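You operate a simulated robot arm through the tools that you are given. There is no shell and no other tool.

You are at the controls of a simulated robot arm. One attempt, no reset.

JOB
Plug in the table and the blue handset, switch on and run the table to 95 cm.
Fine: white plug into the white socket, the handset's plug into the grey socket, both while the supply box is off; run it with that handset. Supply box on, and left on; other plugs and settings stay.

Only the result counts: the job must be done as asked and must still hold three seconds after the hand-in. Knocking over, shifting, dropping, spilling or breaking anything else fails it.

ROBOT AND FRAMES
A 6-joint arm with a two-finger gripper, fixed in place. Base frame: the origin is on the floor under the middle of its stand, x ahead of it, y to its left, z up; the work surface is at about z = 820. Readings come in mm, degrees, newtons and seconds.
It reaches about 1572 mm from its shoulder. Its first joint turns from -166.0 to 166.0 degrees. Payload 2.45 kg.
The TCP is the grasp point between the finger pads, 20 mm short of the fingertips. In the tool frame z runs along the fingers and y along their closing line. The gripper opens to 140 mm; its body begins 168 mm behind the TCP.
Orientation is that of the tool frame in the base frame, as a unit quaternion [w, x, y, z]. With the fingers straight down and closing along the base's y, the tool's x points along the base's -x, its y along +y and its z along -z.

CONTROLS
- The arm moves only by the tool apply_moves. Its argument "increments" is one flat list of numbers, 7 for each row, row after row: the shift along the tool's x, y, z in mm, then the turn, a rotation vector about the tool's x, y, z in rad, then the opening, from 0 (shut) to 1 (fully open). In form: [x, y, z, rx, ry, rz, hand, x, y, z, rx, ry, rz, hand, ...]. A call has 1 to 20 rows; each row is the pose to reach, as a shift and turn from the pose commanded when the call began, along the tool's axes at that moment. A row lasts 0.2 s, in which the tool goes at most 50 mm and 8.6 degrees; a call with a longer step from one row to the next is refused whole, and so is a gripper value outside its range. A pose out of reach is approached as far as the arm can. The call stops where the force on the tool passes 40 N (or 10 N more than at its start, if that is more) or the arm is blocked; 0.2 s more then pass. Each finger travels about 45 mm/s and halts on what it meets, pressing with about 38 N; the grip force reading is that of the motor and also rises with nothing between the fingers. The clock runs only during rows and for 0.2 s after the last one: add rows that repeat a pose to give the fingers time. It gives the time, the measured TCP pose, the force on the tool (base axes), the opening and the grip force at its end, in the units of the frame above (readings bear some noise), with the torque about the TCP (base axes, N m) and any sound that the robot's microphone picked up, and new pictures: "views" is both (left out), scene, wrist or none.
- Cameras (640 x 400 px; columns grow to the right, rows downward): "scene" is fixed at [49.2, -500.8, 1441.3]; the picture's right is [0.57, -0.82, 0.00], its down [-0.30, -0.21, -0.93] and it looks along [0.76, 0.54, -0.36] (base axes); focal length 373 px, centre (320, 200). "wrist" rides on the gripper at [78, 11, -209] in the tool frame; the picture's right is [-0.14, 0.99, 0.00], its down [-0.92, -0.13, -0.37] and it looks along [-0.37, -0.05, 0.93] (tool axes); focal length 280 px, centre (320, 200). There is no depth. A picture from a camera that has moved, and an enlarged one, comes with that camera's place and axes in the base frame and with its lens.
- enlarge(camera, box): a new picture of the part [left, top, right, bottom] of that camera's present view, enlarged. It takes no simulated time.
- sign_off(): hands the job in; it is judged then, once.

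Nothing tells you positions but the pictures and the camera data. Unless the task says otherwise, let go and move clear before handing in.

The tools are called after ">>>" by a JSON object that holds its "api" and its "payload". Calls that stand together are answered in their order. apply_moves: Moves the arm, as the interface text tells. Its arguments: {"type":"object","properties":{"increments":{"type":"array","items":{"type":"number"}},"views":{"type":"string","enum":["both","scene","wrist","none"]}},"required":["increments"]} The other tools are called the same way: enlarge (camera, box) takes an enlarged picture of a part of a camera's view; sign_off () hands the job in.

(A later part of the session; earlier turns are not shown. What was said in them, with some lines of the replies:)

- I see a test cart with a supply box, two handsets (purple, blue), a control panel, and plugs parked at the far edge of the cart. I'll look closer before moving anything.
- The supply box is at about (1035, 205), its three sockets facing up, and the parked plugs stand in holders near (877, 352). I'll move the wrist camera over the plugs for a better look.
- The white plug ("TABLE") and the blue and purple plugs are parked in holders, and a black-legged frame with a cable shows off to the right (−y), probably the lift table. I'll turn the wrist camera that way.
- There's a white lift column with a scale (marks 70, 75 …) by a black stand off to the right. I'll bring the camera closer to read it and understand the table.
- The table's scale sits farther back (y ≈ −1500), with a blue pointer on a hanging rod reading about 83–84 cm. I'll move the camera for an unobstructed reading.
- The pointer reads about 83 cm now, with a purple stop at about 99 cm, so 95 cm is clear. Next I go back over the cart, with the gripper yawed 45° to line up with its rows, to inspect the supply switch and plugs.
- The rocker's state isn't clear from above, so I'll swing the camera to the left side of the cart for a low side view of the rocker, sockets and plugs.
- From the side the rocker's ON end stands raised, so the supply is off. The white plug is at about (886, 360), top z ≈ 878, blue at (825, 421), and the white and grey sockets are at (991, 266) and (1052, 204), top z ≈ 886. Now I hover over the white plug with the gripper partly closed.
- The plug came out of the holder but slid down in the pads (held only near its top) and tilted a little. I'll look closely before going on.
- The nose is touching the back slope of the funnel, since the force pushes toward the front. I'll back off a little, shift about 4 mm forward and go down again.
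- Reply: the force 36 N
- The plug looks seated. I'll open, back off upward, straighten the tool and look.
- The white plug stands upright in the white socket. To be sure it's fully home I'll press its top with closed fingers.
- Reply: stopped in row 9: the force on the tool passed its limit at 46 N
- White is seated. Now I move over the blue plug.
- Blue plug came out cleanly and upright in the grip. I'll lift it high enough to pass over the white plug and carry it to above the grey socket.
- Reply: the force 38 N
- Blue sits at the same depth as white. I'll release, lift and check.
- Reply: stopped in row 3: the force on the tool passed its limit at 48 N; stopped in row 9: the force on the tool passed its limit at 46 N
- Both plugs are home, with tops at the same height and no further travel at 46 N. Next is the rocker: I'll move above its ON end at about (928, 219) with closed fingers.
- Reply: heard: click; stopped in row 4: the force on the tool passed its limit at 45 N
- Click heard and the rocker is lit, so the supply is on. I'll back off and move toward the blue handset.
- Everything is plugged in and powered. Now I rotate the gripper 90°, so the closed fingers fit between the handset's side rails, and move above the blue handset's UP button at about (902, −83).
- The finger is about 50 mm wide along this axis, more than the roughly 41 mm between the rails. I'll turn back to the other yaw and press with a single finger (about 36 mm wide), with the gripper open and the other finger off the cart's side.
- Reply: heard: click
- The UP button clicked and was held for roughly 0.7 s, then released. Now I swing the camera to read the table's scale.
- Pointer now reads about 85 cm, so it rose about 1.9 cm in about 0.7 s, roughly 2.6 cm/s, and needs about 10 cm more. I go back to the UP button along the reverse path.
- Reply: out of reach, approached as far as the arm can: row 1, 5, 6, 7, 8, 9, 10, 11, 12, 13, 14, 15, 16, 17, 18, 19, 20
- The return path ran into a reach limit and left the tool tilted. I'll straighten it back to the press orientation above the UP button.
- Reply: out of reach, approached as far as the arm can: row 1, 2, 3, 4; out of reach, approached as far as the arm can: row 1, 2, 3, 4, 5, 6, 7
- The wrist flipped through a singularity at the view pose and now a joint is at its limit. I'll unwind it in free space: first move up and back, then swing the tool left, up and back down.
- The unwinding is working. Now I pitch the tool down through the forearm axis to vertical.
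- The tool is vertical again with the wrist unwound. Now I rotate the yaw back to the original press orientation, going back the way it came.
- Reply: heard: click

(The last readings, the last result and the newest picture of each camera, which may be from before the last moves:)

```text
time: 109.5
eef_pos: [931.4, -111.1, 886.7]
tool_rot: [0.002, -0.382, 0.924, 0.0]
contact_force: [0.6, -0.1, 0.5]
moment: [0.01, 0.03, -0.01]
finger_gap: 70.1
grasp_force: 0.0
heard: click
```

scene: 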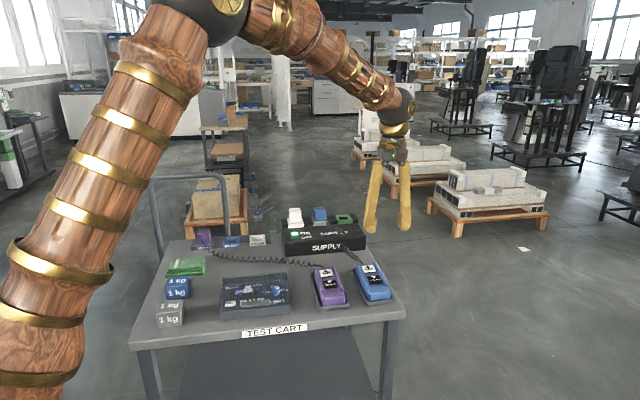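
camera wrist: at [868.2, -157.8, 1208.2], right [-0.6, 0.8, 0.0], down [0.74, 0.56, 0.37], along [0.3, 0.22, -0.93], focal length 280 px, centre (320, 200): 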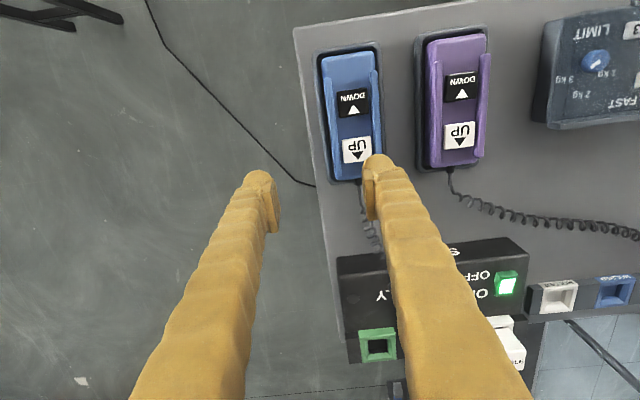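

>>> {"api": "apply_moves", "payload": {"increments": [0, 0, -45, 0, 0, 0, 0.5, 0, 0, -90, 0, 0, 0, 0.5, 0, 0, -135, 0, 0, 0, 0.5, 0, 0, -180, 0, 0, 0, 0.5, 42.7, 1.7, -190, 0, 0, 0, 0.5, 85.4, 3.3, -200, 0, 0, 0, 0.5, 128.1, 5, -204, 0, 0, 0, 0.5, 170.8, 6.7, -204, 0, 0, 0, 0.5, 213.4, 8.3, -204, 0, 0, 0, 0.5, 256.1, 10, -204, 0, 0, 0, 0.5, 298.8, 11.7, -204, 0, 0, 0, 0.5, 341.5, 13.3, -204, 0, 0, 0, 0.5, 384.2, 15, -204, 0, 0, 0, 0.5, 426.9, 16.7, -204, 0, 0, 0, 0.5, 469.6, 18.4, -204, 0, 0, 0, 0.5, 512.3, 20, -204, 0, 0, 0, 0.5, 554.9, 21.7, -204, 0, 0, 0, 0.5, 597.6, 23.4, -204, 0, 0, 0, 0.5, 640.3, 25, -204, 0, 0, 0, 0.5, 683, 26.7, -204, 0, 0, 0, 0.5], "views": "none"}}

```text
time: 113.7
eef_pos: [426.1, -573.0, 1089.1]
tool_rot: [0.001, -0.382, 0.924, 0.0]
contact_force: [-0.1, 0.7, 0.1]
moment: [0.03, -0.03, -0.01]
finger_gap: 69.9
grasp_force: 0.1
```

>>> {"api": "apply_moves", "payload": {"increments": [25.9, -33, 25, 0.0461, -0.0457, 0.1259, 0.5, 51.8, -66, 50, 0.0922, -0.0913, 0.2518, 0.5, 77.8, -99, 75, 0.1383, -0.137, 0.3778, 0.5, 103.7, -132, 100, 0.1843, -0.1827, 0.5037, 0.5, 129.6, -165, 125, 0.2304, -0.2283, 0.6296, 0.5, 155.5, -198, 150, 0.2765, -0.274, 0.7555, 0.5, 181.4, -231, 175, 0.3226, -0.3197, 0.8814, 0.5, 207.3, -264, 200, 0.3687, -0.3653, 1.0073, 0.5, 233.3, -297, 225, 0.4148, -0.411, 1.1333, 0.5, 259.2, -330, 250, 0.4608, -0.4567, 1.2592, 0.5, 285.1, -363, 275, 0.5069, -0.5023, 1.3851, 0.5, 311, -396, 300, 0.553, -0.548, 1.511, 0.5], "views": "wrist"}}

>>> {"api": "enlarge", "payload": {"camera": "wrist", "box": [290, 130, 380, 260]}}

```text
time: 116.3
eef_pos: [487.6, -1073.2, 790.4]
tool_rot: [0.319, 0.366, 0.864, -0.133]
contact_force: [0.1, -0.1, 0.3]
moment: [0.1, 0.07, -0.01]
finger_gap: 70.2
grasp_force: 0.0
camera wrist: at [359.3, -925.2, 898.3], right [0.78, 0.61, 0.09], down [0.23, -0.42, 0.88], along [0.58, -0.67, -0.47], focal length 280 px, centre (320, 200)
```

wrist: 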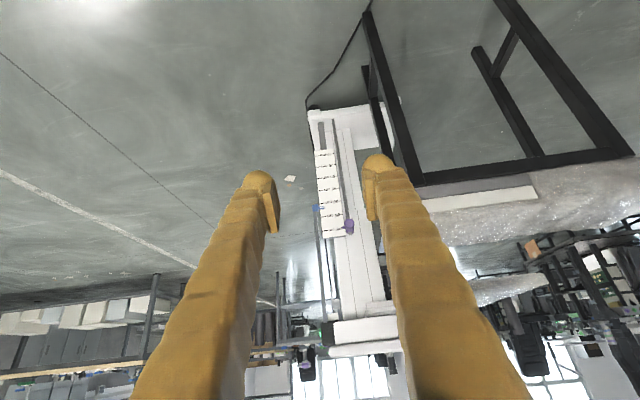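

```text
3.08 times, centred on (335, 195) of wrist
camera zoom: at [359.3, -925.2, 898.3], right [0.78, 0.61, 0.09], down [0.23, -0.42, 0.88], along [0.58, -0.67, -0.47], focal length 863 px, centre (274, 215)
```

zoom: 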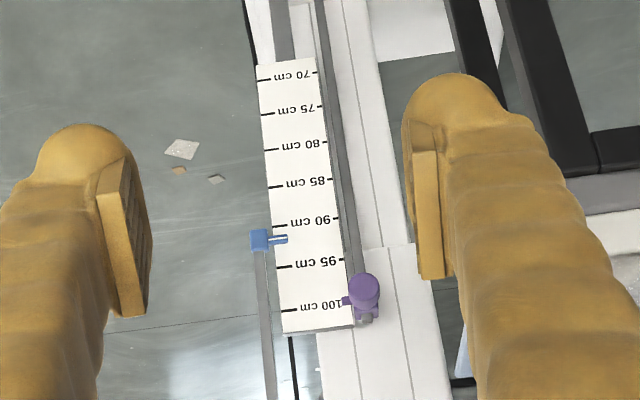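

>>> {"api": "enlarge", "payload": {"camera": "wrist", "box": [312, 190, 352, 235]}}

>>> {"api": "enlarge", "payload": {"camera": "wrist", "box": [312, 195, 342, 220]}}

```text
8.89 times, centred on (332, 212) of wrist
camera zoom: at [359.3, -925.2, 898.3], right [0.78, 0.61, 0.09], down [0.23, -0.42, 0.88], along [0.58, -0.67, -0.47], focal length 2492 px, centre (213, 89)
```

zoom: 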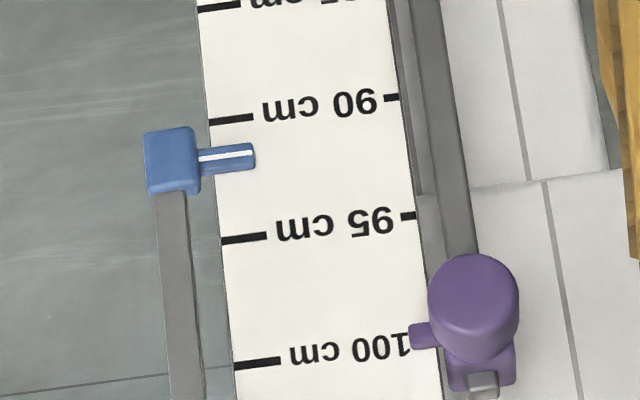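

```text
16.00 times, centred on (327, 208) of wrist
camera zoom: at [359.3, -925.2, 898.3], right [0.78, 0.61, 0.09], down [0.23, -0.42, 0.88], along [0.58, -0.67, -0.47], focal length 4486 px, centre (208, 80)
```

zoom: 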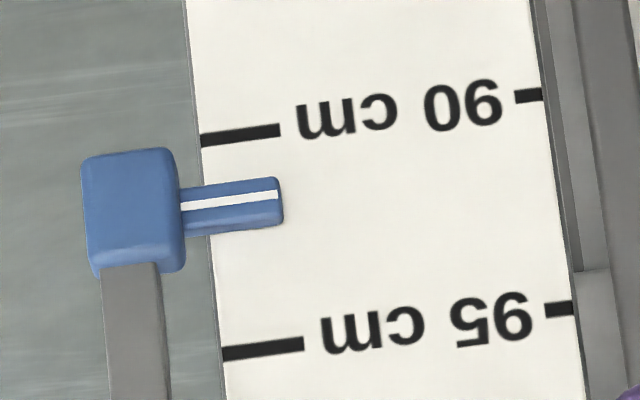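

>>> {"api": "enlarge", "payload": {"camera": "wrist", "box": [316, 203, 330, 213]}}

```text
16.00 times, centred on (323, 208) of wrist
camera zoom: at [359.3, -925.2, 898.3], right [0.78, 0.61, 0.09], down [0.23, -0.42, 0.88], along [0.58, -0.67, -0.47], focal length 4486 px, centre (272, 72)
```

zoom: 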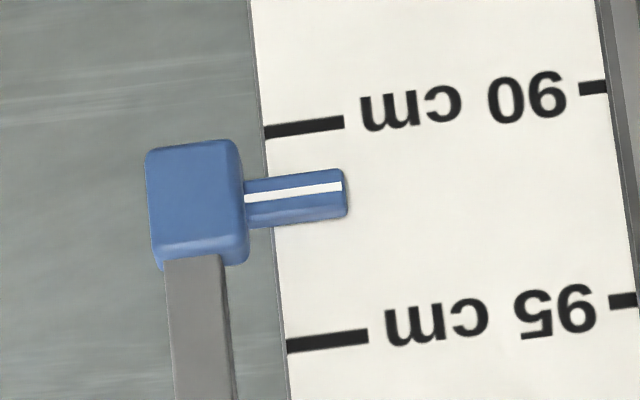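

Apparent reading is about 91.5 cm, but the index line sits in front of the plate and I'm looking down at 27°. I'll lower the camera to check the parallax.

>>> {"api": "apply_moves", "payload": {"increments": [25.9, -0.1, 30.4, 0, 0, 0, 0.5, 51.9, -0.3, 60.9, 0, 0, 0, 0.5, 77.8, -0.4, 91.3, 0, 0, 0, 0.5, 103.8, -0.6, 121.8, 0, 0, 0, 0.5, 129.7, -0.7, 152.2, 0, 0, 0, 0.5], "views": "wrist"}}

```text
time: 117.5
eef_pos: [487.7, -1072.6, 589.4]
tool_rot: [0.318, 0.365, 0.865, -0.133]
contact_force: [-0.2, -0.6, 0.2]
moment: [0.04, 0.04, -0.02]
finger_gap: 70.3
grasp_force: 0.1
camera wrist: at [359.1, -925.9, 698.0], right [0.78, 0.62, 0.09], down [0.23, -0.42, 0.88], along [0.58, -0.67, -0.47], focal length 280 px, centre (320, 200)
```

wrist: 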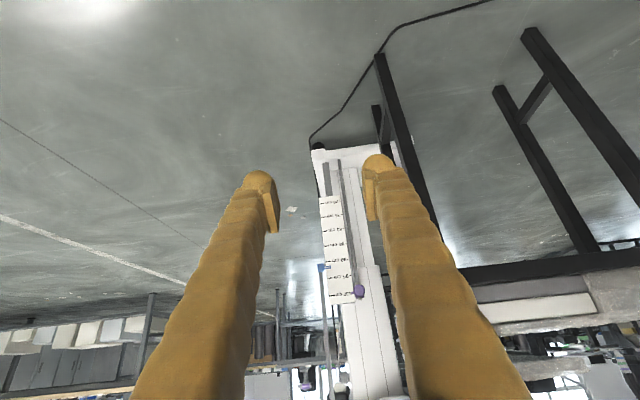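

>>> {"api": "enlarge", "payload": {"camera": "wrist", "box": [312, 250, 342, 285]}}

```text
11.43 times, centred on (327, 268) of wrist
camera zoom: at [359.1, -925.9, 698.0], right [0.78, 0.62, 0.09], down [0.23, -0.42, 0.88], along [0.58, -0.67, -0.47], focal length 3204 px, centre (240, -571)
```

zoom: 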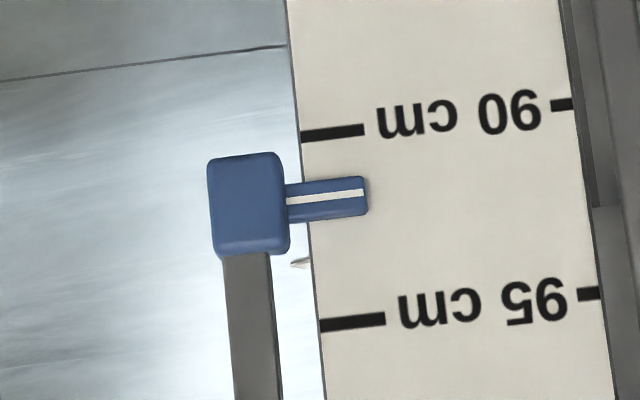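

Correcting for parallax (gap about 5 mm) the true reading is about 91.8 cm, so 3.2 cm remain. Speed calibrates to about 2.93 cm/s, so a 1.10 s press should do. I'm returning by the exact reverse path.

>>> {"api": "apply_moves", "payload": {"increments": [-25.9, 0.1, -30.4, 0, 0, 0, 0.5, -51.9, 0.3, -60.9, 0, 0, 0, 0.5, -77.8, 0.4, -91.3, 0, 0, 0, 0.5, -103.8, 0.6, -121.8, 0, 0, 0, 0.5, -129.7, 0.7, -152.2, 0, 0, 0, 0.5], "views": "none"}}

>>> {"api": "apply_moves", "payload": {"increments": [9.3, 25.6, -40.6, -0.0461, 0.0457, -0.1259, 0.5, 18.6, 51.1, -81.2, -0.0922, 0.0913, -0.2518, 0.5, 27.8, 76.7, -121.7, -0.1383, 0.137, -0.3778, 0.5, 37.1, 102.3, -162.3, -0.1843, 0.1827, -0.5037, 0.5, 46.4, 127.8, -202.9, -0.2304, 0.2283, -0.6296, 0.5, 55.7, 153.4, -243.5, -0.2765, 0.274, -0.7555, 0.5, 64.9, 179, -284, -0.3226, 0.3197, -0.8814, 0.5, 74.2, 204.5, -324.6, -0.3687, 0.3653, -1.0073, 0.5, 83.5, 230.1, -365.2, -0.4148, 0.411, -1.1333, 0.5, 92.8, 255.7, -405.8, -0.4608, 0.4567, -1.2592, 0.5, 102, 281.2, -446.3, -0.5069, 0.5023, -1.3851, 0.5, 111.3, 306.8, -486.9, -0.553, 0.548, -1.511, 0.5], "views": "none"}}

```text
time: 118.7
eef_pos: [487.1, -1073.1, 787.8]
tool_rot: [0.317, 0.366, 0.865, -0.132]
contact_force: [0.1, 0.2, -0.4]
moment: [-0.07, -0.04, 0.02]
finger_gap: 69.9
grasp_force: 0.1
```

```text
time: 121.3
eef_pos: [426.1, -572.3, 1088.9]
tool_rot: [0.0, -0.382, 0.924, 0.0]
contact_force: [0.1, -0.2, -0.5]
moment: [0.0, 0.04, -0.01]
finger_gap: 70.0
grasp_force: 0.1
```

>>> {"api": "apply_moves", "payload": {"increments": [-42.7, -1.7, 0, 0, 0, 0, 0.5, -85.4, -3.3, 0, 0, 0, 0, 0.5, -128.1, -5, 0, 0, 0, 0, 0.5, -170.8, -6.7, 0, 0, 0, 0, 0.5, -213.4, -8.3, 0, 0, 0, 0, 0.5, -256.1, -10, 0, 0, 0, 0, 0.5, -298.8, -11.7, 0, 0, 0, 0, 0.5, -341.5, -13.3, 0, 0, 0, 0, 0.5, -384.2, -15, 0, 0, 0, 0, 0.5, -426.9, -16.7, 0, 0, 0, 0, 0.5, -469.6, -18.4, 0, 0, 0, 0, 0.5, -512.3, -20, 0, 0, 0, 0, 0.5, -554.9, -21.7, 0, 0, 0, 0, 0.5, -597.6, -23.4, 4, 0, 0, 0, 0.5, -640.3, -25, 14, 0, 0, 0, 0.5, -683, -26.7, 24, 0, 0, 0, 0.5, -683, -26.7, 69, 0, 0, 0, 0.5, -683, -26.7, 114, 0, 0, 0, 0.5, -683, -26.7, 159, 0, 0, 0, 0.5, -683, -26.7, 194, 0, 0, 0, 0.5], "views": "none"}}

>>> {"api": "enlarge", "payload": {"camera": "scene", "box": [352, 243, 402, 283]}}

```text
time: 125.5
eef_pos: [928.8, -110.4, 896.0]
tool_rot: [0.001, -0.382, 0.924, -0.001]
contact_force: [-0.2, 0.1, 0.9]
moment: [0.02, 0.03, 0.01]
finger_gap: 69.8
grasp_force: 0.0
```

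```text
10.00 times, centred on (377, 263) of scene
camera zoom: at [49.2, -500.8, 1441.3], right [0.57, -0.82, 0.0], down [-0.3, -0.21, -0.93], along [0.76, 0.54, -0.36], focal length 3726 px, centre (-250, -430)
```

zoom: 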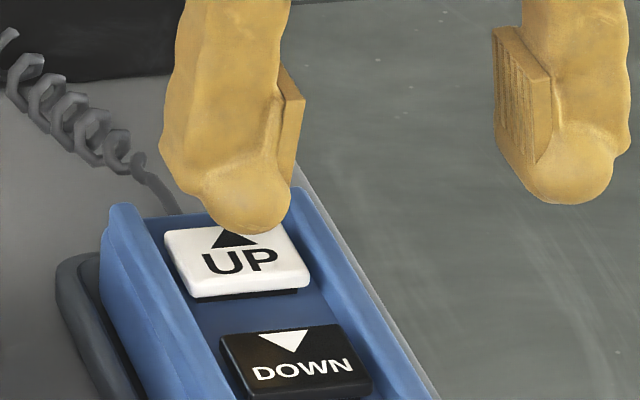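

>>> {"api": "apply_moves", "payload": {"increments": [0, 0, 5, 0, 0, 0, 0.5, 0, 0, 9, 0, 0, 0, 0.5], "views": "none"}}

>>> {"api": "enlarge", "payload": {"camera": "scene", "box": [352, 243, 402, 283]}}

```text
time: 126.1
eef_pos: [929.9, -109.8, 886.9]
tool_rot: [0.001, -0.383, 0.924, -0.001]
contact_force: [-0.3, -0.1, -0.4]
moment: [0.02, 0.0, 0.02]
finger_gap: 69.9
grasp_force: 0.1
```

```text
10.00 times, centred on (377, 263) of scene
camera zoom: at [49.2, -500.8, 1441.3], right [0.57, -0.82, 0.0], down [-0.3, -0.21, -0.93], along [0.76, 0.54, -0.36], focal length 3726 px, centre (-250, -430)
```

zoom: 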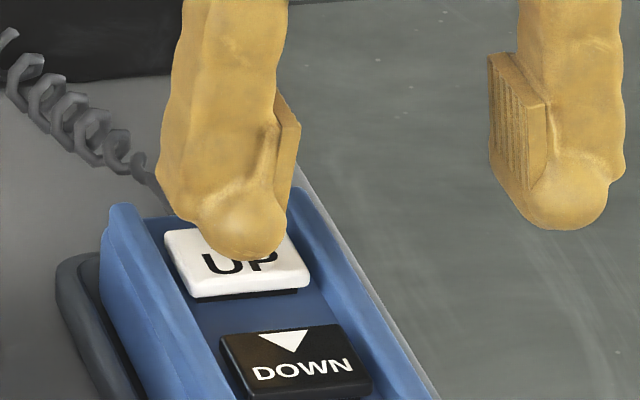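

>>> {"api": "apply_moves", "payload": {"increments": [0, 0, 5, 0, 0, 0, 0.5, 0, 0, 8.3, 0, 0, 0, 0.5, 0, 0, 8.3, 0, 0, 0, 0.5, 0, 0, 8.3, 0, 0, 0, 0.5, 0, 0, 8.3, 0, 0, 0, 0.5, 0, 0, 8.3, 0, 0, 0, 0.5, 0, 0, 8.3, 0, 0, 0, 0.5, 0, 0, 0, 0, 0, 0, 0.5], "views": "none"}}

```text
time: 127.9
eef_pos: [931.8, -111.0, 887.4]
tool_rot: [0.001, -0.382, 0.924, 0.0]
contact_force: [0.3, -0.6, -0.8]
moment: [-0.05, -0.03, -0.01]
finger_gap: 70.3
grasp_force: 0.1
heard: click
```

Click heard. Now back to the viewing pose to read the scale.

>>> {"api": "apply_moves", "payload": {"increments": [0, 0, -45, 0, 0, 0, 0.5, 0, 0, -90, 0, 0, 0, 0.5, 0, 0, -135, 0, 0, 0, 0.5, 0, 0, -180, 0, 0, 0, 0.5, 42.7, 1.7, -190, 0, 0, 0, 0.5, 85.4, 3.3, -200, 0, 0, 0, 0.5, 128.1, 5, -204, 0, 0, 0, 0.5, 170.8, 6.7, -204, 0, 0, 0, 0.5, 213.4, 8.3, -204, 0, 0, 0, 0.5, 256.1, 10, -204, 0, 0, 0, 0.5, 298.8, 11.7, -204, 0, 0, 0, 0.5, 341.5, 13.3, -204, 0, 0, 0, 0.5, 384.2, 15, -204, 0, 0, 0, 0.5, 426.9, 16.7, -204, 0, 0, 0, 0.5, 469.6, 18.4, -204, 0, 0, 0, 0.5, 512.3, 20, -204, 0, 0, 0, 0.5, 554.9, 21.7, -204, 0, 0, 0, 0.5, 597.6, 23.4, -204, 0, 0, 0, 0.5, 640.3, 25, -204, 0, 0, 0, 0.5, 683, 26.7, -204, 0, 0, 0, 0.5], "views": "none"}}

>>> {"api": "apply_moves", "payload": {"increments": [25.9, -33, 25, 0.0461, -0.0457, 0.1259, 0.5, 51.8, -66, 50, 0.0922, -0.0913, 0.2518, 0.5, 77.8, -99, 75, 0.1383, -0.137, 0.3778, 0.5, 103.7, -132, 100, 0.1843, -0.1827, 0.5037, 0.5, 129.6, -165, 125, 0.2304, -0.2283, 0.6296, 0.5, 155.5, -198, 150, 0.2765, -0.274, 0.7555, 0.5, 181.4, -231, 175, 0.3226, -0.3197, 0.8814, 0.5, 207.3, -264, 200, 0.3687, -0.3653, 1.0073, 0.5, 233.3, -297, 225, 0.4148, -0.411, 1.1333, 0.5, 259.2, -330, 250, 0.4608, -0.4567, 1.2592, 0.5, 285.1, -363, 275, 0.5069, -0.5023, 1.3851, 0.5, 311, -396, 300, 0.553, -0.548, 1.511, 0.5], "views": "wrist"}}

>>> {"api": "enlarge", "payload": {"camera": "wrist", "box": [310, 200, 345, 235]}}

```text
time: 132.1
eef_pos: [427.1, -571.1, 1090.8]
tool_rot: [0.002, -0.382, 0.924, 0.0]
contact_force: [-0.5, 0.1, -0.1]
moment: [0.01, -0.02, -0.04]
finger_gap: 70.1
grasp_force: 0.0
```

```text
time: 134.7
eef_pos: [486.7, -1072.5, 791.6]
tool_rot: [0.319, 0.366, 0.864, -0.134]
contact_force: [0.8, -0.4, 0.8]
moment: [0.05, 0.02, 0.01]
finger_gap: 70.0
grasp_force: 0.2
camera wrist: at [358.0, -925.2, 899.6], right [0.78, 0.61, 0.09], down [0.23, -0.42, 0.88], along [0.58, -0.67, -0.47], focal length 280 px, centre (320, 200)
```

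wrist: 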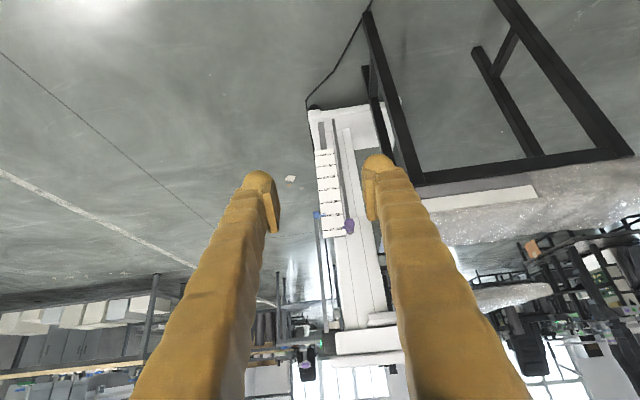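

```text
11.43 times, centred on (328, 218) of wrist
camera zoom: at [358.0, -925.2, 899.6], right [0.78, 0.61, 0.09], down [0.23, -0.42, 0.88], along [0.58, -0.67, -0.47], focal length 3204 px, centre (234, 0)
```

zoom: 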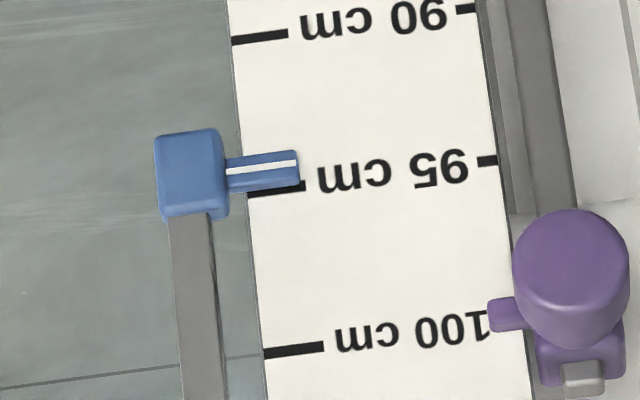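

>>> {"api": "enlarge", "payload": {"camera": "wrist", "box": [314, 206, 334, 226]}}

>>> {"api": "apply_moves", "payload": {"increments": [25.9, -0.1, 30.4, 0, 0, 0, 0.5, 51.9, -0.3, 60.9, 0, 0, 0, 0.5, 77.8, -0.4, 91.3, 0, 0, 0, 0.5, 103.8, -0.6, 121.8, 0, 0, 0, 0.5, 129.7, -0.7, 152.2, 0, 0, 0, 0.5], "views": "wrist"}}

>>> {"api": "enlarge", "payload": {"camera": "wrist", "box": [312, 255, 342, 290]}}

```text
16.00 times, centred on (324, 216) of wrist
camera zoom: at [358.0, -925.2, 899.6], right [0.78, 0.61, 0.09], down [0.23, -0.42, 0.88], along [0.58, -0.67, -0.47], focal length 4486 px, centre (256, -56)
```

zoom: 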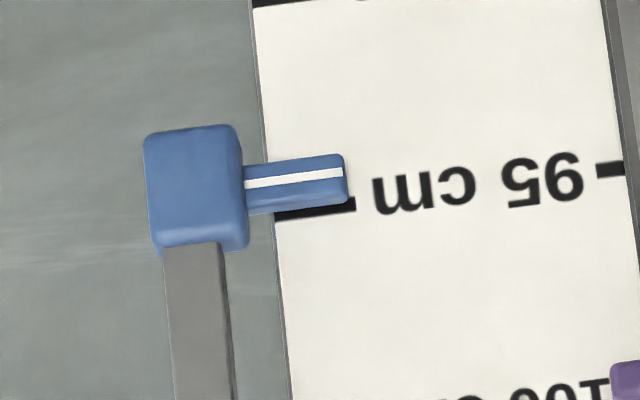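

```text
time: 135.9
eef_pos: [487.3, -1072.1, 590.8]
tool_rot: [0.318, 0.366, 0.865, -0.133]
contact_force: [0.2, 0.1, 1.2]
moment: [0.01, 0.04, -0.01]
finger_gap: 70.2
grasp_force: 0.0
camera wrist: at [358.8, -925.4, 698.8], right [0.78, 0.62, 0.09], down [0.23, -0.42, 0.88], along [0.58, -0.67, -0.47], focal length 280 px, centre (320, 200)
```

wrist: 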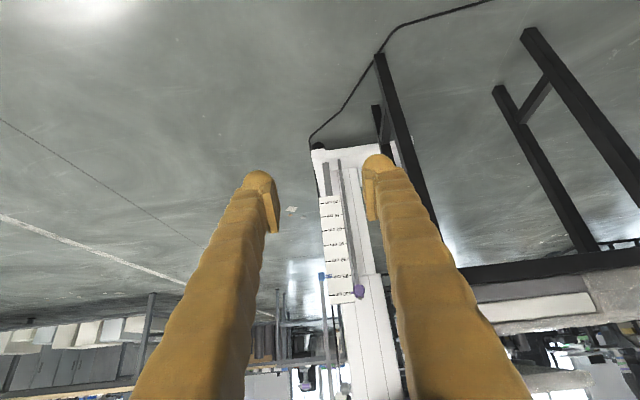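

```text
11.43 times, centred on (327, 272) of wrist
camera zoom: at [358.8, -925.4, 698.8], right [0.78, 0.62, 0.09], down [0.23, -0.42, 0.88], along [0.58, -0.67, -0.47], focal length 3204 px, centre (240, -629)
```

zoom: 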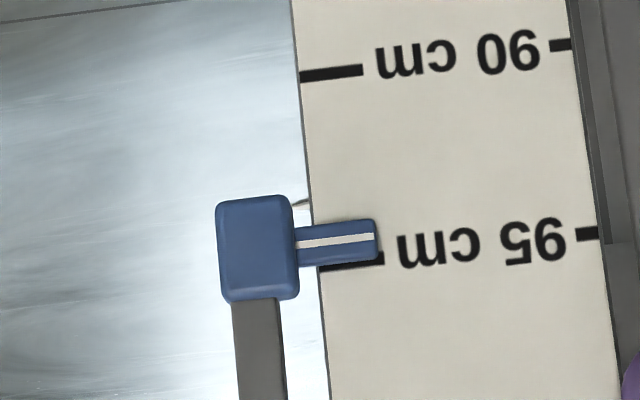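

True reading is about 94.5 cm, so 0.5 cm more. The data fit about 3.35 cm/s with about 0.3 s of startup, so a short tap of about 0.42 s is right. Going back.

>>> {"api": "apply_moves", "payload": {"increments": [-25.9, 0.1, -30.4, 0, 0, 0, 0.5, -51.9, 0.3, -60.9, 0, 0, 0, 0.5, -77.8, 0.4, -91.3, 0, 0, 0, 0.5, -103.8, 0.6, -121.8, 0, 0, 0, 0.5, -129.7, 0.7, -152.2, 0, 0, 0, 0.5], "views": "none"}}

>>> {"api": "apply_moves", "payload": {"increments": [9.3, 25.6, -40.6, -0.0461, 0.0457, -0.1259, 0.5, 18.6, 51.1, -81.2, -0.0922, 0.0913, -0.2518, 0.5, 27.8, 76.7, -121.7, -0.1383, 0.137, -0.3778, 0.5, 37.1, 102.3, -162.3, -0.1843, 0.1827, -0.5037, 0.5, 46.4, 127.8, -202.9, -0.2304, 0.2283, -0.6296, 0.5, 55.7, 153.4, -243.5, -0.2765, 0.274, -0.7555, 0.5, 64.9, 179, -284, -0.3226, 0.3197, -0.8814, 0.5, 74.2, 204.5, -324.6, -0.3687, 0.3653, -1.0073, 0.5, 83.5, 230.1, -365.2, -0.4148, 0.411, -1.1333, 0.5, 92.8, 255.7, -405.8, -0.4608, 0.4567, -1.2592, 0.5, 102, 281.2, -446.3, -0.5069, 0.5023, -1.3851, 0.5, 111.3, 306.8, -486.9, -0.553, 0.548, -1.511, 0.5], "views": "none"}}

>>> {"api": "apply_moves", "payload": {"increments": [-42.7, -1.7, 0, 0, 0, 0, 0.5, -85.4, -3.3, 0, 0, 0, 0, 0.5, -128.1, -5, 0, 0, 0, 0, 0.5, -170.8, -6.7, 0, 0, 0, 0, 0.5, -213.4, -8.3, 0, 0, 0, 0, 0.5, -256.1, -10, 0, 0, 0, 0, 0.5, -298.8, -11.7, 0, 0, 0, 0, 0.5, -341.5, -13.3, 0, 0, 0, 0, 0.5, -384.2, -15, 0, 0, 0, 0, 0.5, -426.9, -16.7, 0, 0, 0, 0, 0.5, -469.6, -18.4, 0, 0, 0, 0, 0.5, -512.3, -20, 0, 0, 0, 0, 0.5, -554.9, -21.7, 0, 0, 0, 0, 0.5, -597.6, -23.4, 4, 0, 0, 0, 0.5, -640.3, -25, 14, 0, 0, 0, 0.5, -683, -26.7, 24, 0, 0, 0, 0.5, -683, -26.7, 69, 0, 0, 0, 0.5, -683, -26.7, 114, 0, 0, 0, 0.5, -683, -26.7, 159, 0, 0, 0, 0.5, -683, -26.7, 194, 0, 0, 0, 0.5], "views": "none"}}

>>> {"api": "apply_moves", "payload": {"increments": [0, 0, 5, 0, 0, 0, 0.5, 0, 0, 9, 0, 0, 0, 0.5], "views": "none"}}

>>> {"api": "enlarge", "payload": {"camera": "scene", "box": [352, 243, 402, 283]}}

```text
time: 137.1
eef_pos: [487.5, -1072.2, 791.3]
tool_rot: [0.317, 0.366, 0.865, -0.131]
contact_force: [0.1, 0.8, 0.0]
moment: [-0.05, -0.03, -0.01]
finger_gap: 69.9
grasp_force: 0.1
```

```text
time: 139.7
eef_pos: [426.9, -573.4, 1091.8]
tool_rot: [0.0, -0.383, 0.924, 0.001]
contact_force: [-0.6, -0.2, 0.2]
moment: [0.01, 0.01, 0.01]
finger_gap: 70.0
grasp_force: 0.0
```

```text
time: 143.9
eef_pos: [930.7, -111.0, 898.2]
tool_rot: [0.0, -0.381, 0.924, -0.001]
contact_force: [-0.1, -0.3, 0.4]
moment: [0.03, 0.04, 0.02]
finger_gap: 70.1
grasp_force: 0.0
```

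```text
time: 144.5
eef_pos: [929.2, -110.7, 888.5]
tool_rot: [0.002, -0.382, 0.924, 0.0]
contact_force: [0.4, -0.1, 0.2]
moment: [0.02, 0.02, -0.01]
finger_gap: 69.8
grasp_force: 0.0
```

```text
10.00 times, centred on (377, 263) of scene
camera zoom: at [49.2, -500.8, 1441.3], right [0.57, -0.82, 0.0], down [-0.3, -0.21, -0.93], along [0.76, 0.54, -0.36], focal length 3726 px, centre (-250, -430)
```

zoom: 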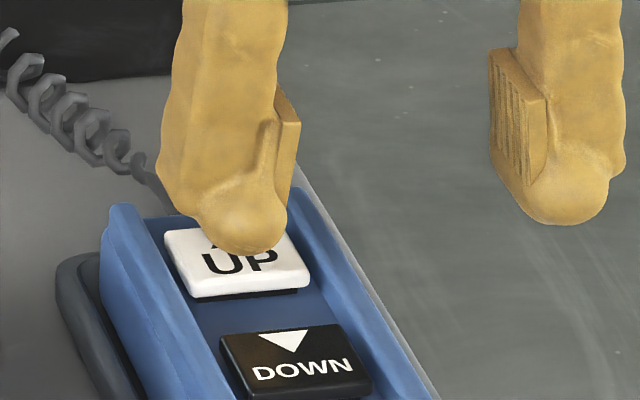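

>>> {"api": "apply_moves", "payload": {"increments": [0, 0, 6.4, 0, 0, 0, 0.5, 0, 0, 9.7, 0, 0, 0, 0.5, 0, 0, 9.7, 0, 0, 0, 0.5, 0, 0, 7.7, 0, 0, 0, 0.5, 0, 0, 0, 0, 0, 0, 0.5], "views": "none"}}

```text
time: 145.7
eef_pos: [931.0, -109.4, 888.8]
tool_rot: [0.001, -0.383, 0.924, -0.001]
contact_force: [-0.1, 0.6, -0.5]
moment: [0.02, 0.0, 0.01]
finger_gap: 69.9
grasp_force: 0.1
heard: click
```

>>> {"api": "apply_moves", "payload": {"increments": [0, 0, -45, 0, 0, 0, 0.5, 0, 0, -90, 0, 0, 0, 0.5, 0, 0, -135, 0, 0, 0, 0.5, 0, 0, -180, 0, 0, 0, 0.5, 42.7, 1.7, -190, 0, 0, 0, 0.5, 85.4, 3.3, -200, 0, 0, 0, 0.5, 128.1, 5, -202, 0, 0, 0, 0.5, 170.8, 6.7, -202, 0, 0, 0, 0.5, 213.4, 8.3, -202, 0, 0, 0, 0.5, 256.1, 10, -202, 0, 0, 0, 0.5, 298.8, 11.7, -202, 0, 0, 0, 0.5, 341.5, 13.3, -202, 0, 0, 0, 0.5, 384.2, 15, -202, 0, 0, 0, 0.5, 426.9, 16.7, -202, 0, 0, 0, 0.5, 469.6, 18.4, -202, 0, 0, 0, 0.5, 512.3, 20, -202, 0, 0, 0, 0.5, 554.9, 21.7, -202, 0, 0, 0, 0.5, 597.6, 23.4, -202, 0, 0, 0, 0.5, 640.3, 25, -202, 0, 0, 0, 0.5, 683, 26.7, -202, 0, 0, 0, 0.5], "views": "none"}}

>>> {"api": "apply_moves", "payload": {"increments": [25.9, -33, 25, 0.0461, -0.0457, 0.1259, 0.5, 51.8, -66, 50, 0.0922, -0.0913, 0.2518, 0.5, 77.8, -99, 75, 0.1383, -0.137, 0.3778, 0.5, 103.7, -132, 100, 0.1843, -0.1827, 0.5037, 0.5, 129.6, -165, 125, 0.2304, -0.2283, 0.6296, 0.5, 155.5, -198, 150, 0.2765, -0.274, 0.7555, 0.5, 181.4, -231, 175, 0.3226, -0.3197, 0.8814, 0.5, 207.3, -264, 200, 0.3687, -0.3653, 1.0073, 0.5, 233.3, -297, 225, 0.4148, -0.411, 1.1333, 0.5, 259.2, -330, 250, 0.4608, -0.4567, 1.2592, 0.5, 285.1, -363, 275, 0.5069, -0.5023, 1.3851, 0.5, 311, -396, 300, 0.553, -0.548, 1.511, 0.5], "views": "none"}}

>>> {"api": "enlarge", "payload": {"camera": "wrist", "box": [310, 200, 345, 235]}}

>>> {"api": "apply_moves", "payload": {"increments": [25.9, -0.1, 30.4, 0, 0, 0, 0.5, 51.9, -0.3, 60.9, 0, 0, 0, 0.5, 77.8, -0.4, 91.3, 0, 0, 0, 0.5, 103.8, -0.6, 121.8, 0, 0, 0, 0.5, 129.7, -0.7, 152.2, 0, 0, 0, 0.5], "views": "wrist"}}

>>> {"api": "enlarge", "payload": {"camera": "wrist", "box": [312, 255, 342, 290]}}

```text
time: 149.9
eef_pos: [426.9, -573.7, 1088.8]
tool_rot: [0.001, -0.382, 0.924, 0.0]
contact_force: [0.1, 0.6, 0.7]
moment: [-0.02, -0.01, -0.01]
finger_gap: 70.2
grasp_force: 0.0
```

```text
time: 152.5
eef_pos: [486.7, -1074.2, 790.7]
tool_rot: [0.319, 0.366, 0.864, -0.133]
contact_force: [0.3, -1.4, 0.6]
moment: [0.05, 0.06, 0.0]
finger_gap: 70.0
grasp_force: 0.0
```

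```text
11.43 times, centred on (328, 218) of wrist
camera zoom: at [358.7, -927.0, 898.6], right [0.78, 0.61, 0.09], down [0.23, -0.42, 0.88], along [0.58, -0.67, -0.47], focal length 3204 px, centre (234, 0)
```

zoom: 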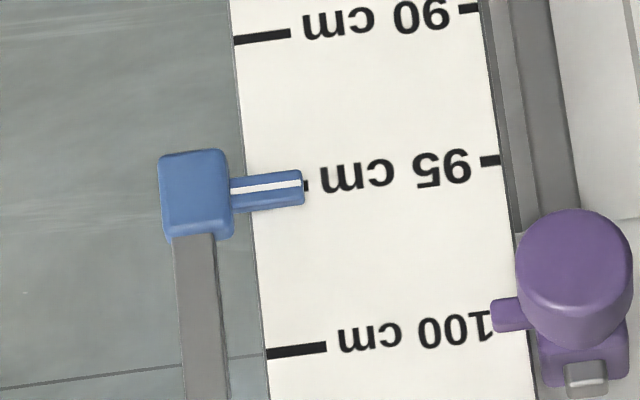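

```text
time: 153.7
eef_pos: [486.2, -1073.4, 589.4]
tool_rot: [0.317, 0.365, 0.865, -0.133]
contact_force: [0.1, 0.3, 1.0]
moment: [0.05, 0.04, 0.01]
finger_gap: 70.1
grasp_force: 0.1
camera wrist: at [358.4, -925.6, 697.0], right [0.78, 0.62, 0.09], down [0.23, -0.42, 0.88], along [0.58, -0.67, -0.47], focal length 280 px, centre (320, 200)
```

wrist: 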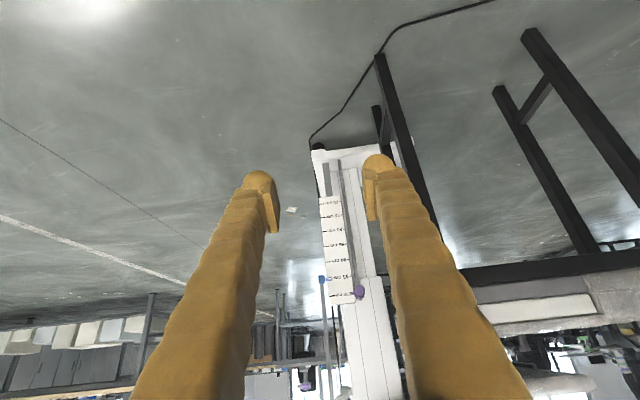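

```text
11.43 times, centred on (327, 272) of wrist
camera zoom: at [358.4, -925.6, 697.0], right [0.78, 0.62, 0.09], down [0.23, -0.42, 0.88], along [0.58, -0.67, -0.47], focal length 3204 px, centre (240, -629)
```

zoom: 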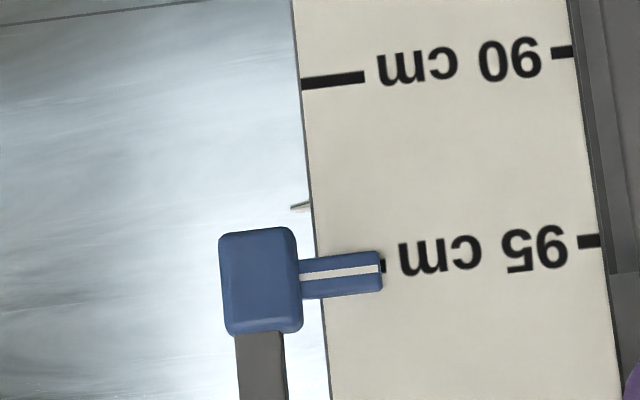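

>>> {"api": "enlarge", "payload": {"camera": "wrist", "box": [318, 268, 338, 288]}}

>>> {"api": "enlarge", "payload": {"camera": "wrist", "box": [300, 140, 400, 310]}}

```text
16.00 times, centred on (328, 278) of wrist
camera zoom: at [358.4, -925.6, 697.0], right [0.78, 0.62, 0.09], down [0.23, -0.42, 0.88], along [0.58, -0.67, -0.47], focal length 4486 px, centre (192, -1048)
```

zoom: 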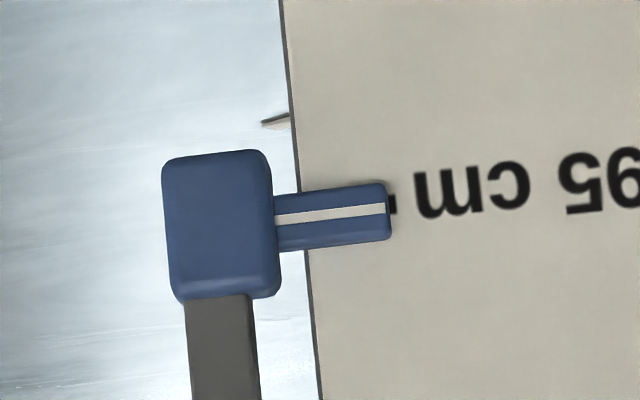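

```text
2.35 times, centred on (350, 225) of wrist
camera zoom: at [358.4, -925.6, 697.0], right [0.78, 0.62, 0.09], down [0.23, -0.42, 0.88], along [0.58, -0.67, -0.47], focal length 660 px, centre (249, 141)
```

zoom: 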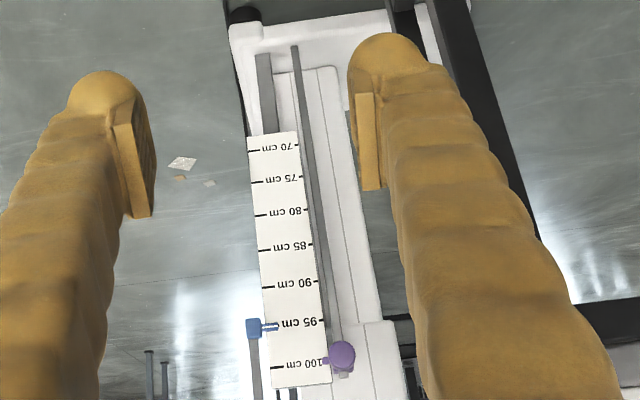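

The pointer's index line sits on the 95 mark; parallax-corrected it reads about 95.1–95.2 cm. I'll pull the arm back to a clear pose and check the cart once more.

>>> {"api": "apply_moves", "payload": {"increments": [-25.9, 0.1, -30.4, 0, 0, 0, 0.5, -51.9, 0.3, -60.9, 0, 0, 0, 0.5, -77.8, 0.4, -91.3, 0, 0, 0, 0.5, -103.8, 0.6, -121.8, 0, 0, 0, 0.5, -129.7, 0.7, -152.2, 0, 0, 0, 0.5], "views": "none"}}

>>> {"api": "enlarge", "payload": {"camera": "wrist", "box": [310, 200, 345, 235]}}

>>> {"api": "apply_moves", "payload": {"increments": [9.3, 25.6, -40.6, -0.0461, 0.0457, -0.1259, 0.5, 18.6, 51.1, -81.2, -0.0922, 0.0913, -0.2518, 0.5, 27.8, 76.7, -121.7, -0.1383, 0.137, -0.3778, 0.5, 37.1, 102.3, -162.3, -0.1843, 0.1827, -0.5037, 0.5, 46.4, 127.8, -202.9, -0.2304, 0.2283, -0.6296, 0.5, 55.7, 153.4, -243.5, -0.2765, 0.274, -0.7555, 0.5, 64.9, 179, -284, -0.3226, 0.3197, -0.8814, 0.5, 74.2, 204.5, -324.6, -0.3687, 0.3653, -1.0073, 0.5, 83.5, 230.1, -365.2, -0.4148, 0.411, -1.1333, 0.5, 92.8, 255.7, -405.8, -0.4608, 0.4567, -1.2592, 0.5, 102, 281.2, -446.3, -0.5069, 0.5023, -1.3851, 0.5, 111.3, 306.8, -486.9, -0.553, 0.548, -1.511, 0.5], "views": "both"}}

>>> {"api": "enlarge", "payload": {"camera": "scene", "box": [180, 195, 410, 345]}}

>>> {"api": "enlarge", "payload": {"camera": "scene", "box": [275, 200, 395, 310]}}

```text
time: 154.9
eef_pos: [487.0, -1071.6, 786.8]
tool_rot: [0.317, 0.366, 0.865, -0.133]
contact_force: [0.1, 0.1, 0.5]
moment: [-0.03, -0.05, 0.02]
finger_gap: 70.1
grasp_force: 0.1
```

```text
11.43 times, centred on (328, 218) of wrist
camera zoom: at [358.2, -925.4, 896.1], right [0.78, 0.62, 0.09], down [0.23, -0.42, 0.88], along [0.58, -0.66, -0.47], focal length 3204 px, centre (234, 0)
```

zoom: 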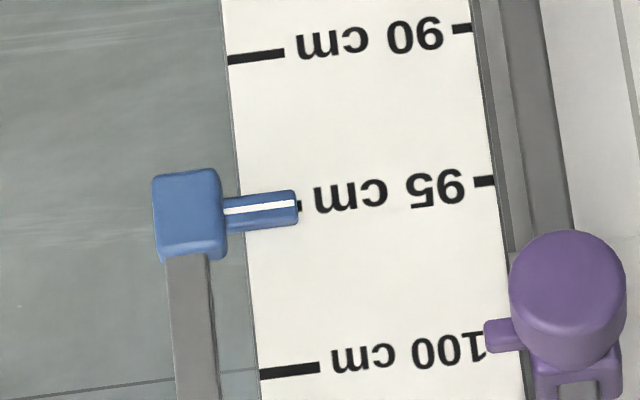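

```text
time: 157.5
eef_pos: [426.1, -572.8, 1088.2]
tool_rot: [-0.001, -0.383, 0.924, 0.0]
contact_force: [0.5, 0.0, -0.1]
moment: [0.05, 0.02, -0.01]
finger_gap: 69.8
grasp_force: 0.0
camera wrist: at [364.0, -621.1, 1297.2], right [-0.6, 0.8, 0.0], down [0.74, 0.56, 0.37], along [0.29, 0.22, -0.93], focal length 280 px, centre (320, 200)
```

scene: 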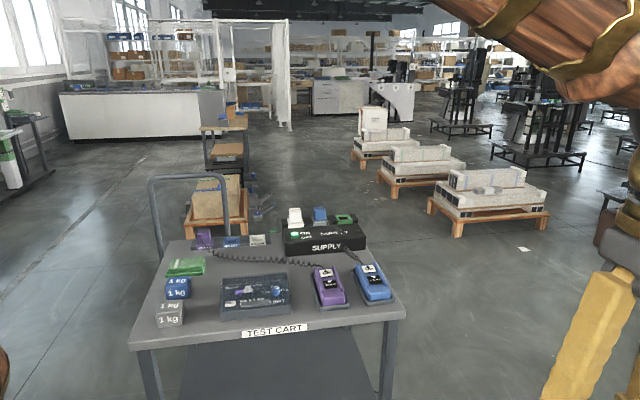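
wrist: 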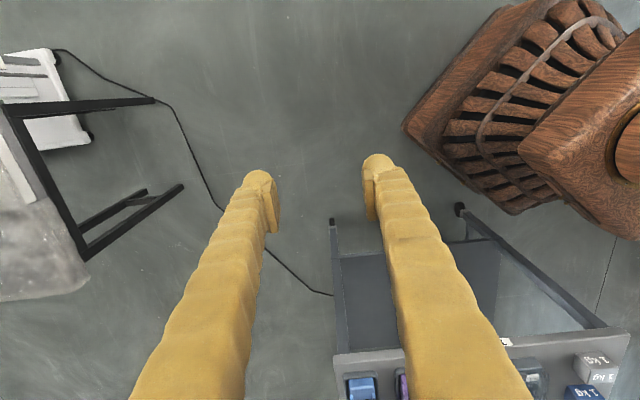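

```text
2.67 times, centred on (295, 270) of scene
camera zoom: at [49.2, -500.8, 1441.3], right [0.57, -0.82, 0.0], down [-0.3, -0.21, -0.93], along [0.76, 0.54, -0.36], focal length 994 px, centre (387, 13)
```

zoom: 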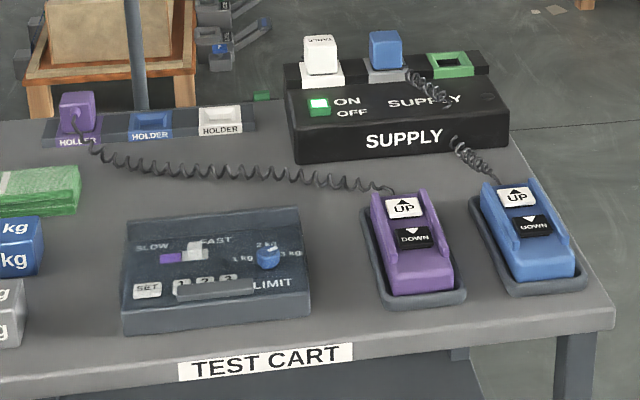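

```text
3.64 times, centred on (335, 255) of scene
camera zoom: at [49.2, -500.8, 1441.3], right [0.57, -0.82, 0.0], down [-0.3, -0.21, -0.93], along [0.76, 0.54, -0.36], focal length 1355 px, centre (266, 0)
```

zoom: 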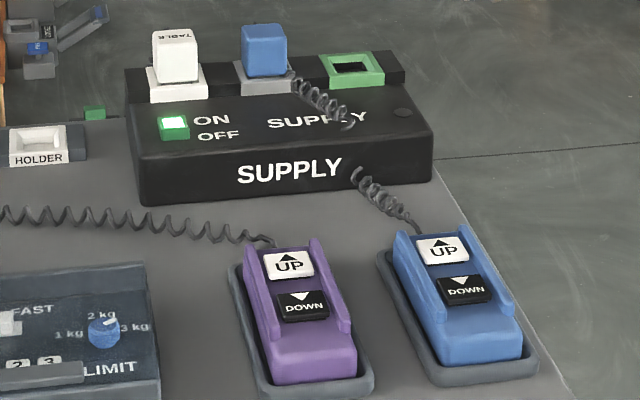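

The white and blue plugs are seated in the white and grey sockets and the supply rocker is lit. The table's pointer is at about 95 cm, nothing else has moved, and the gripper is clear. Handing in.

>>> {"api": "sign_off", "payload": {}}

```text
The job is handed in.
```

The table and the blue handset are plugged in, the supply box is on, and the table stands at about 95.1–95.2 cm. I've handed the job in; I don't have a verdict on it.

- **Plugs:** The white plug is in the white socket and the blue handset's plug is in the grey socket. Both went in while the supply was off. I pressed each one afterwards at about 46 N and neither moved any further.
- **Supply:** I switched it on after both plugs were in. The rocker clicked, is lit green, and was left on.
- **Height:** I drove the table up with the blue handset's UP button only, starting from about 83 cm. I read the scale from two camera heights to correct for parallax, so the figure is probably good to about 0.15 cm.
- **Everything else:** The purple plug, the speed and limit settings, the preset buttons and the purple stop at about 99 cm were not touched. In the last pictures nothing on the cart had shifted.

While lifting the white plug out of its holder, it slid about 20 mm in the grip and tilted slightly. I straightened it before inserting it, and it was not dropped.
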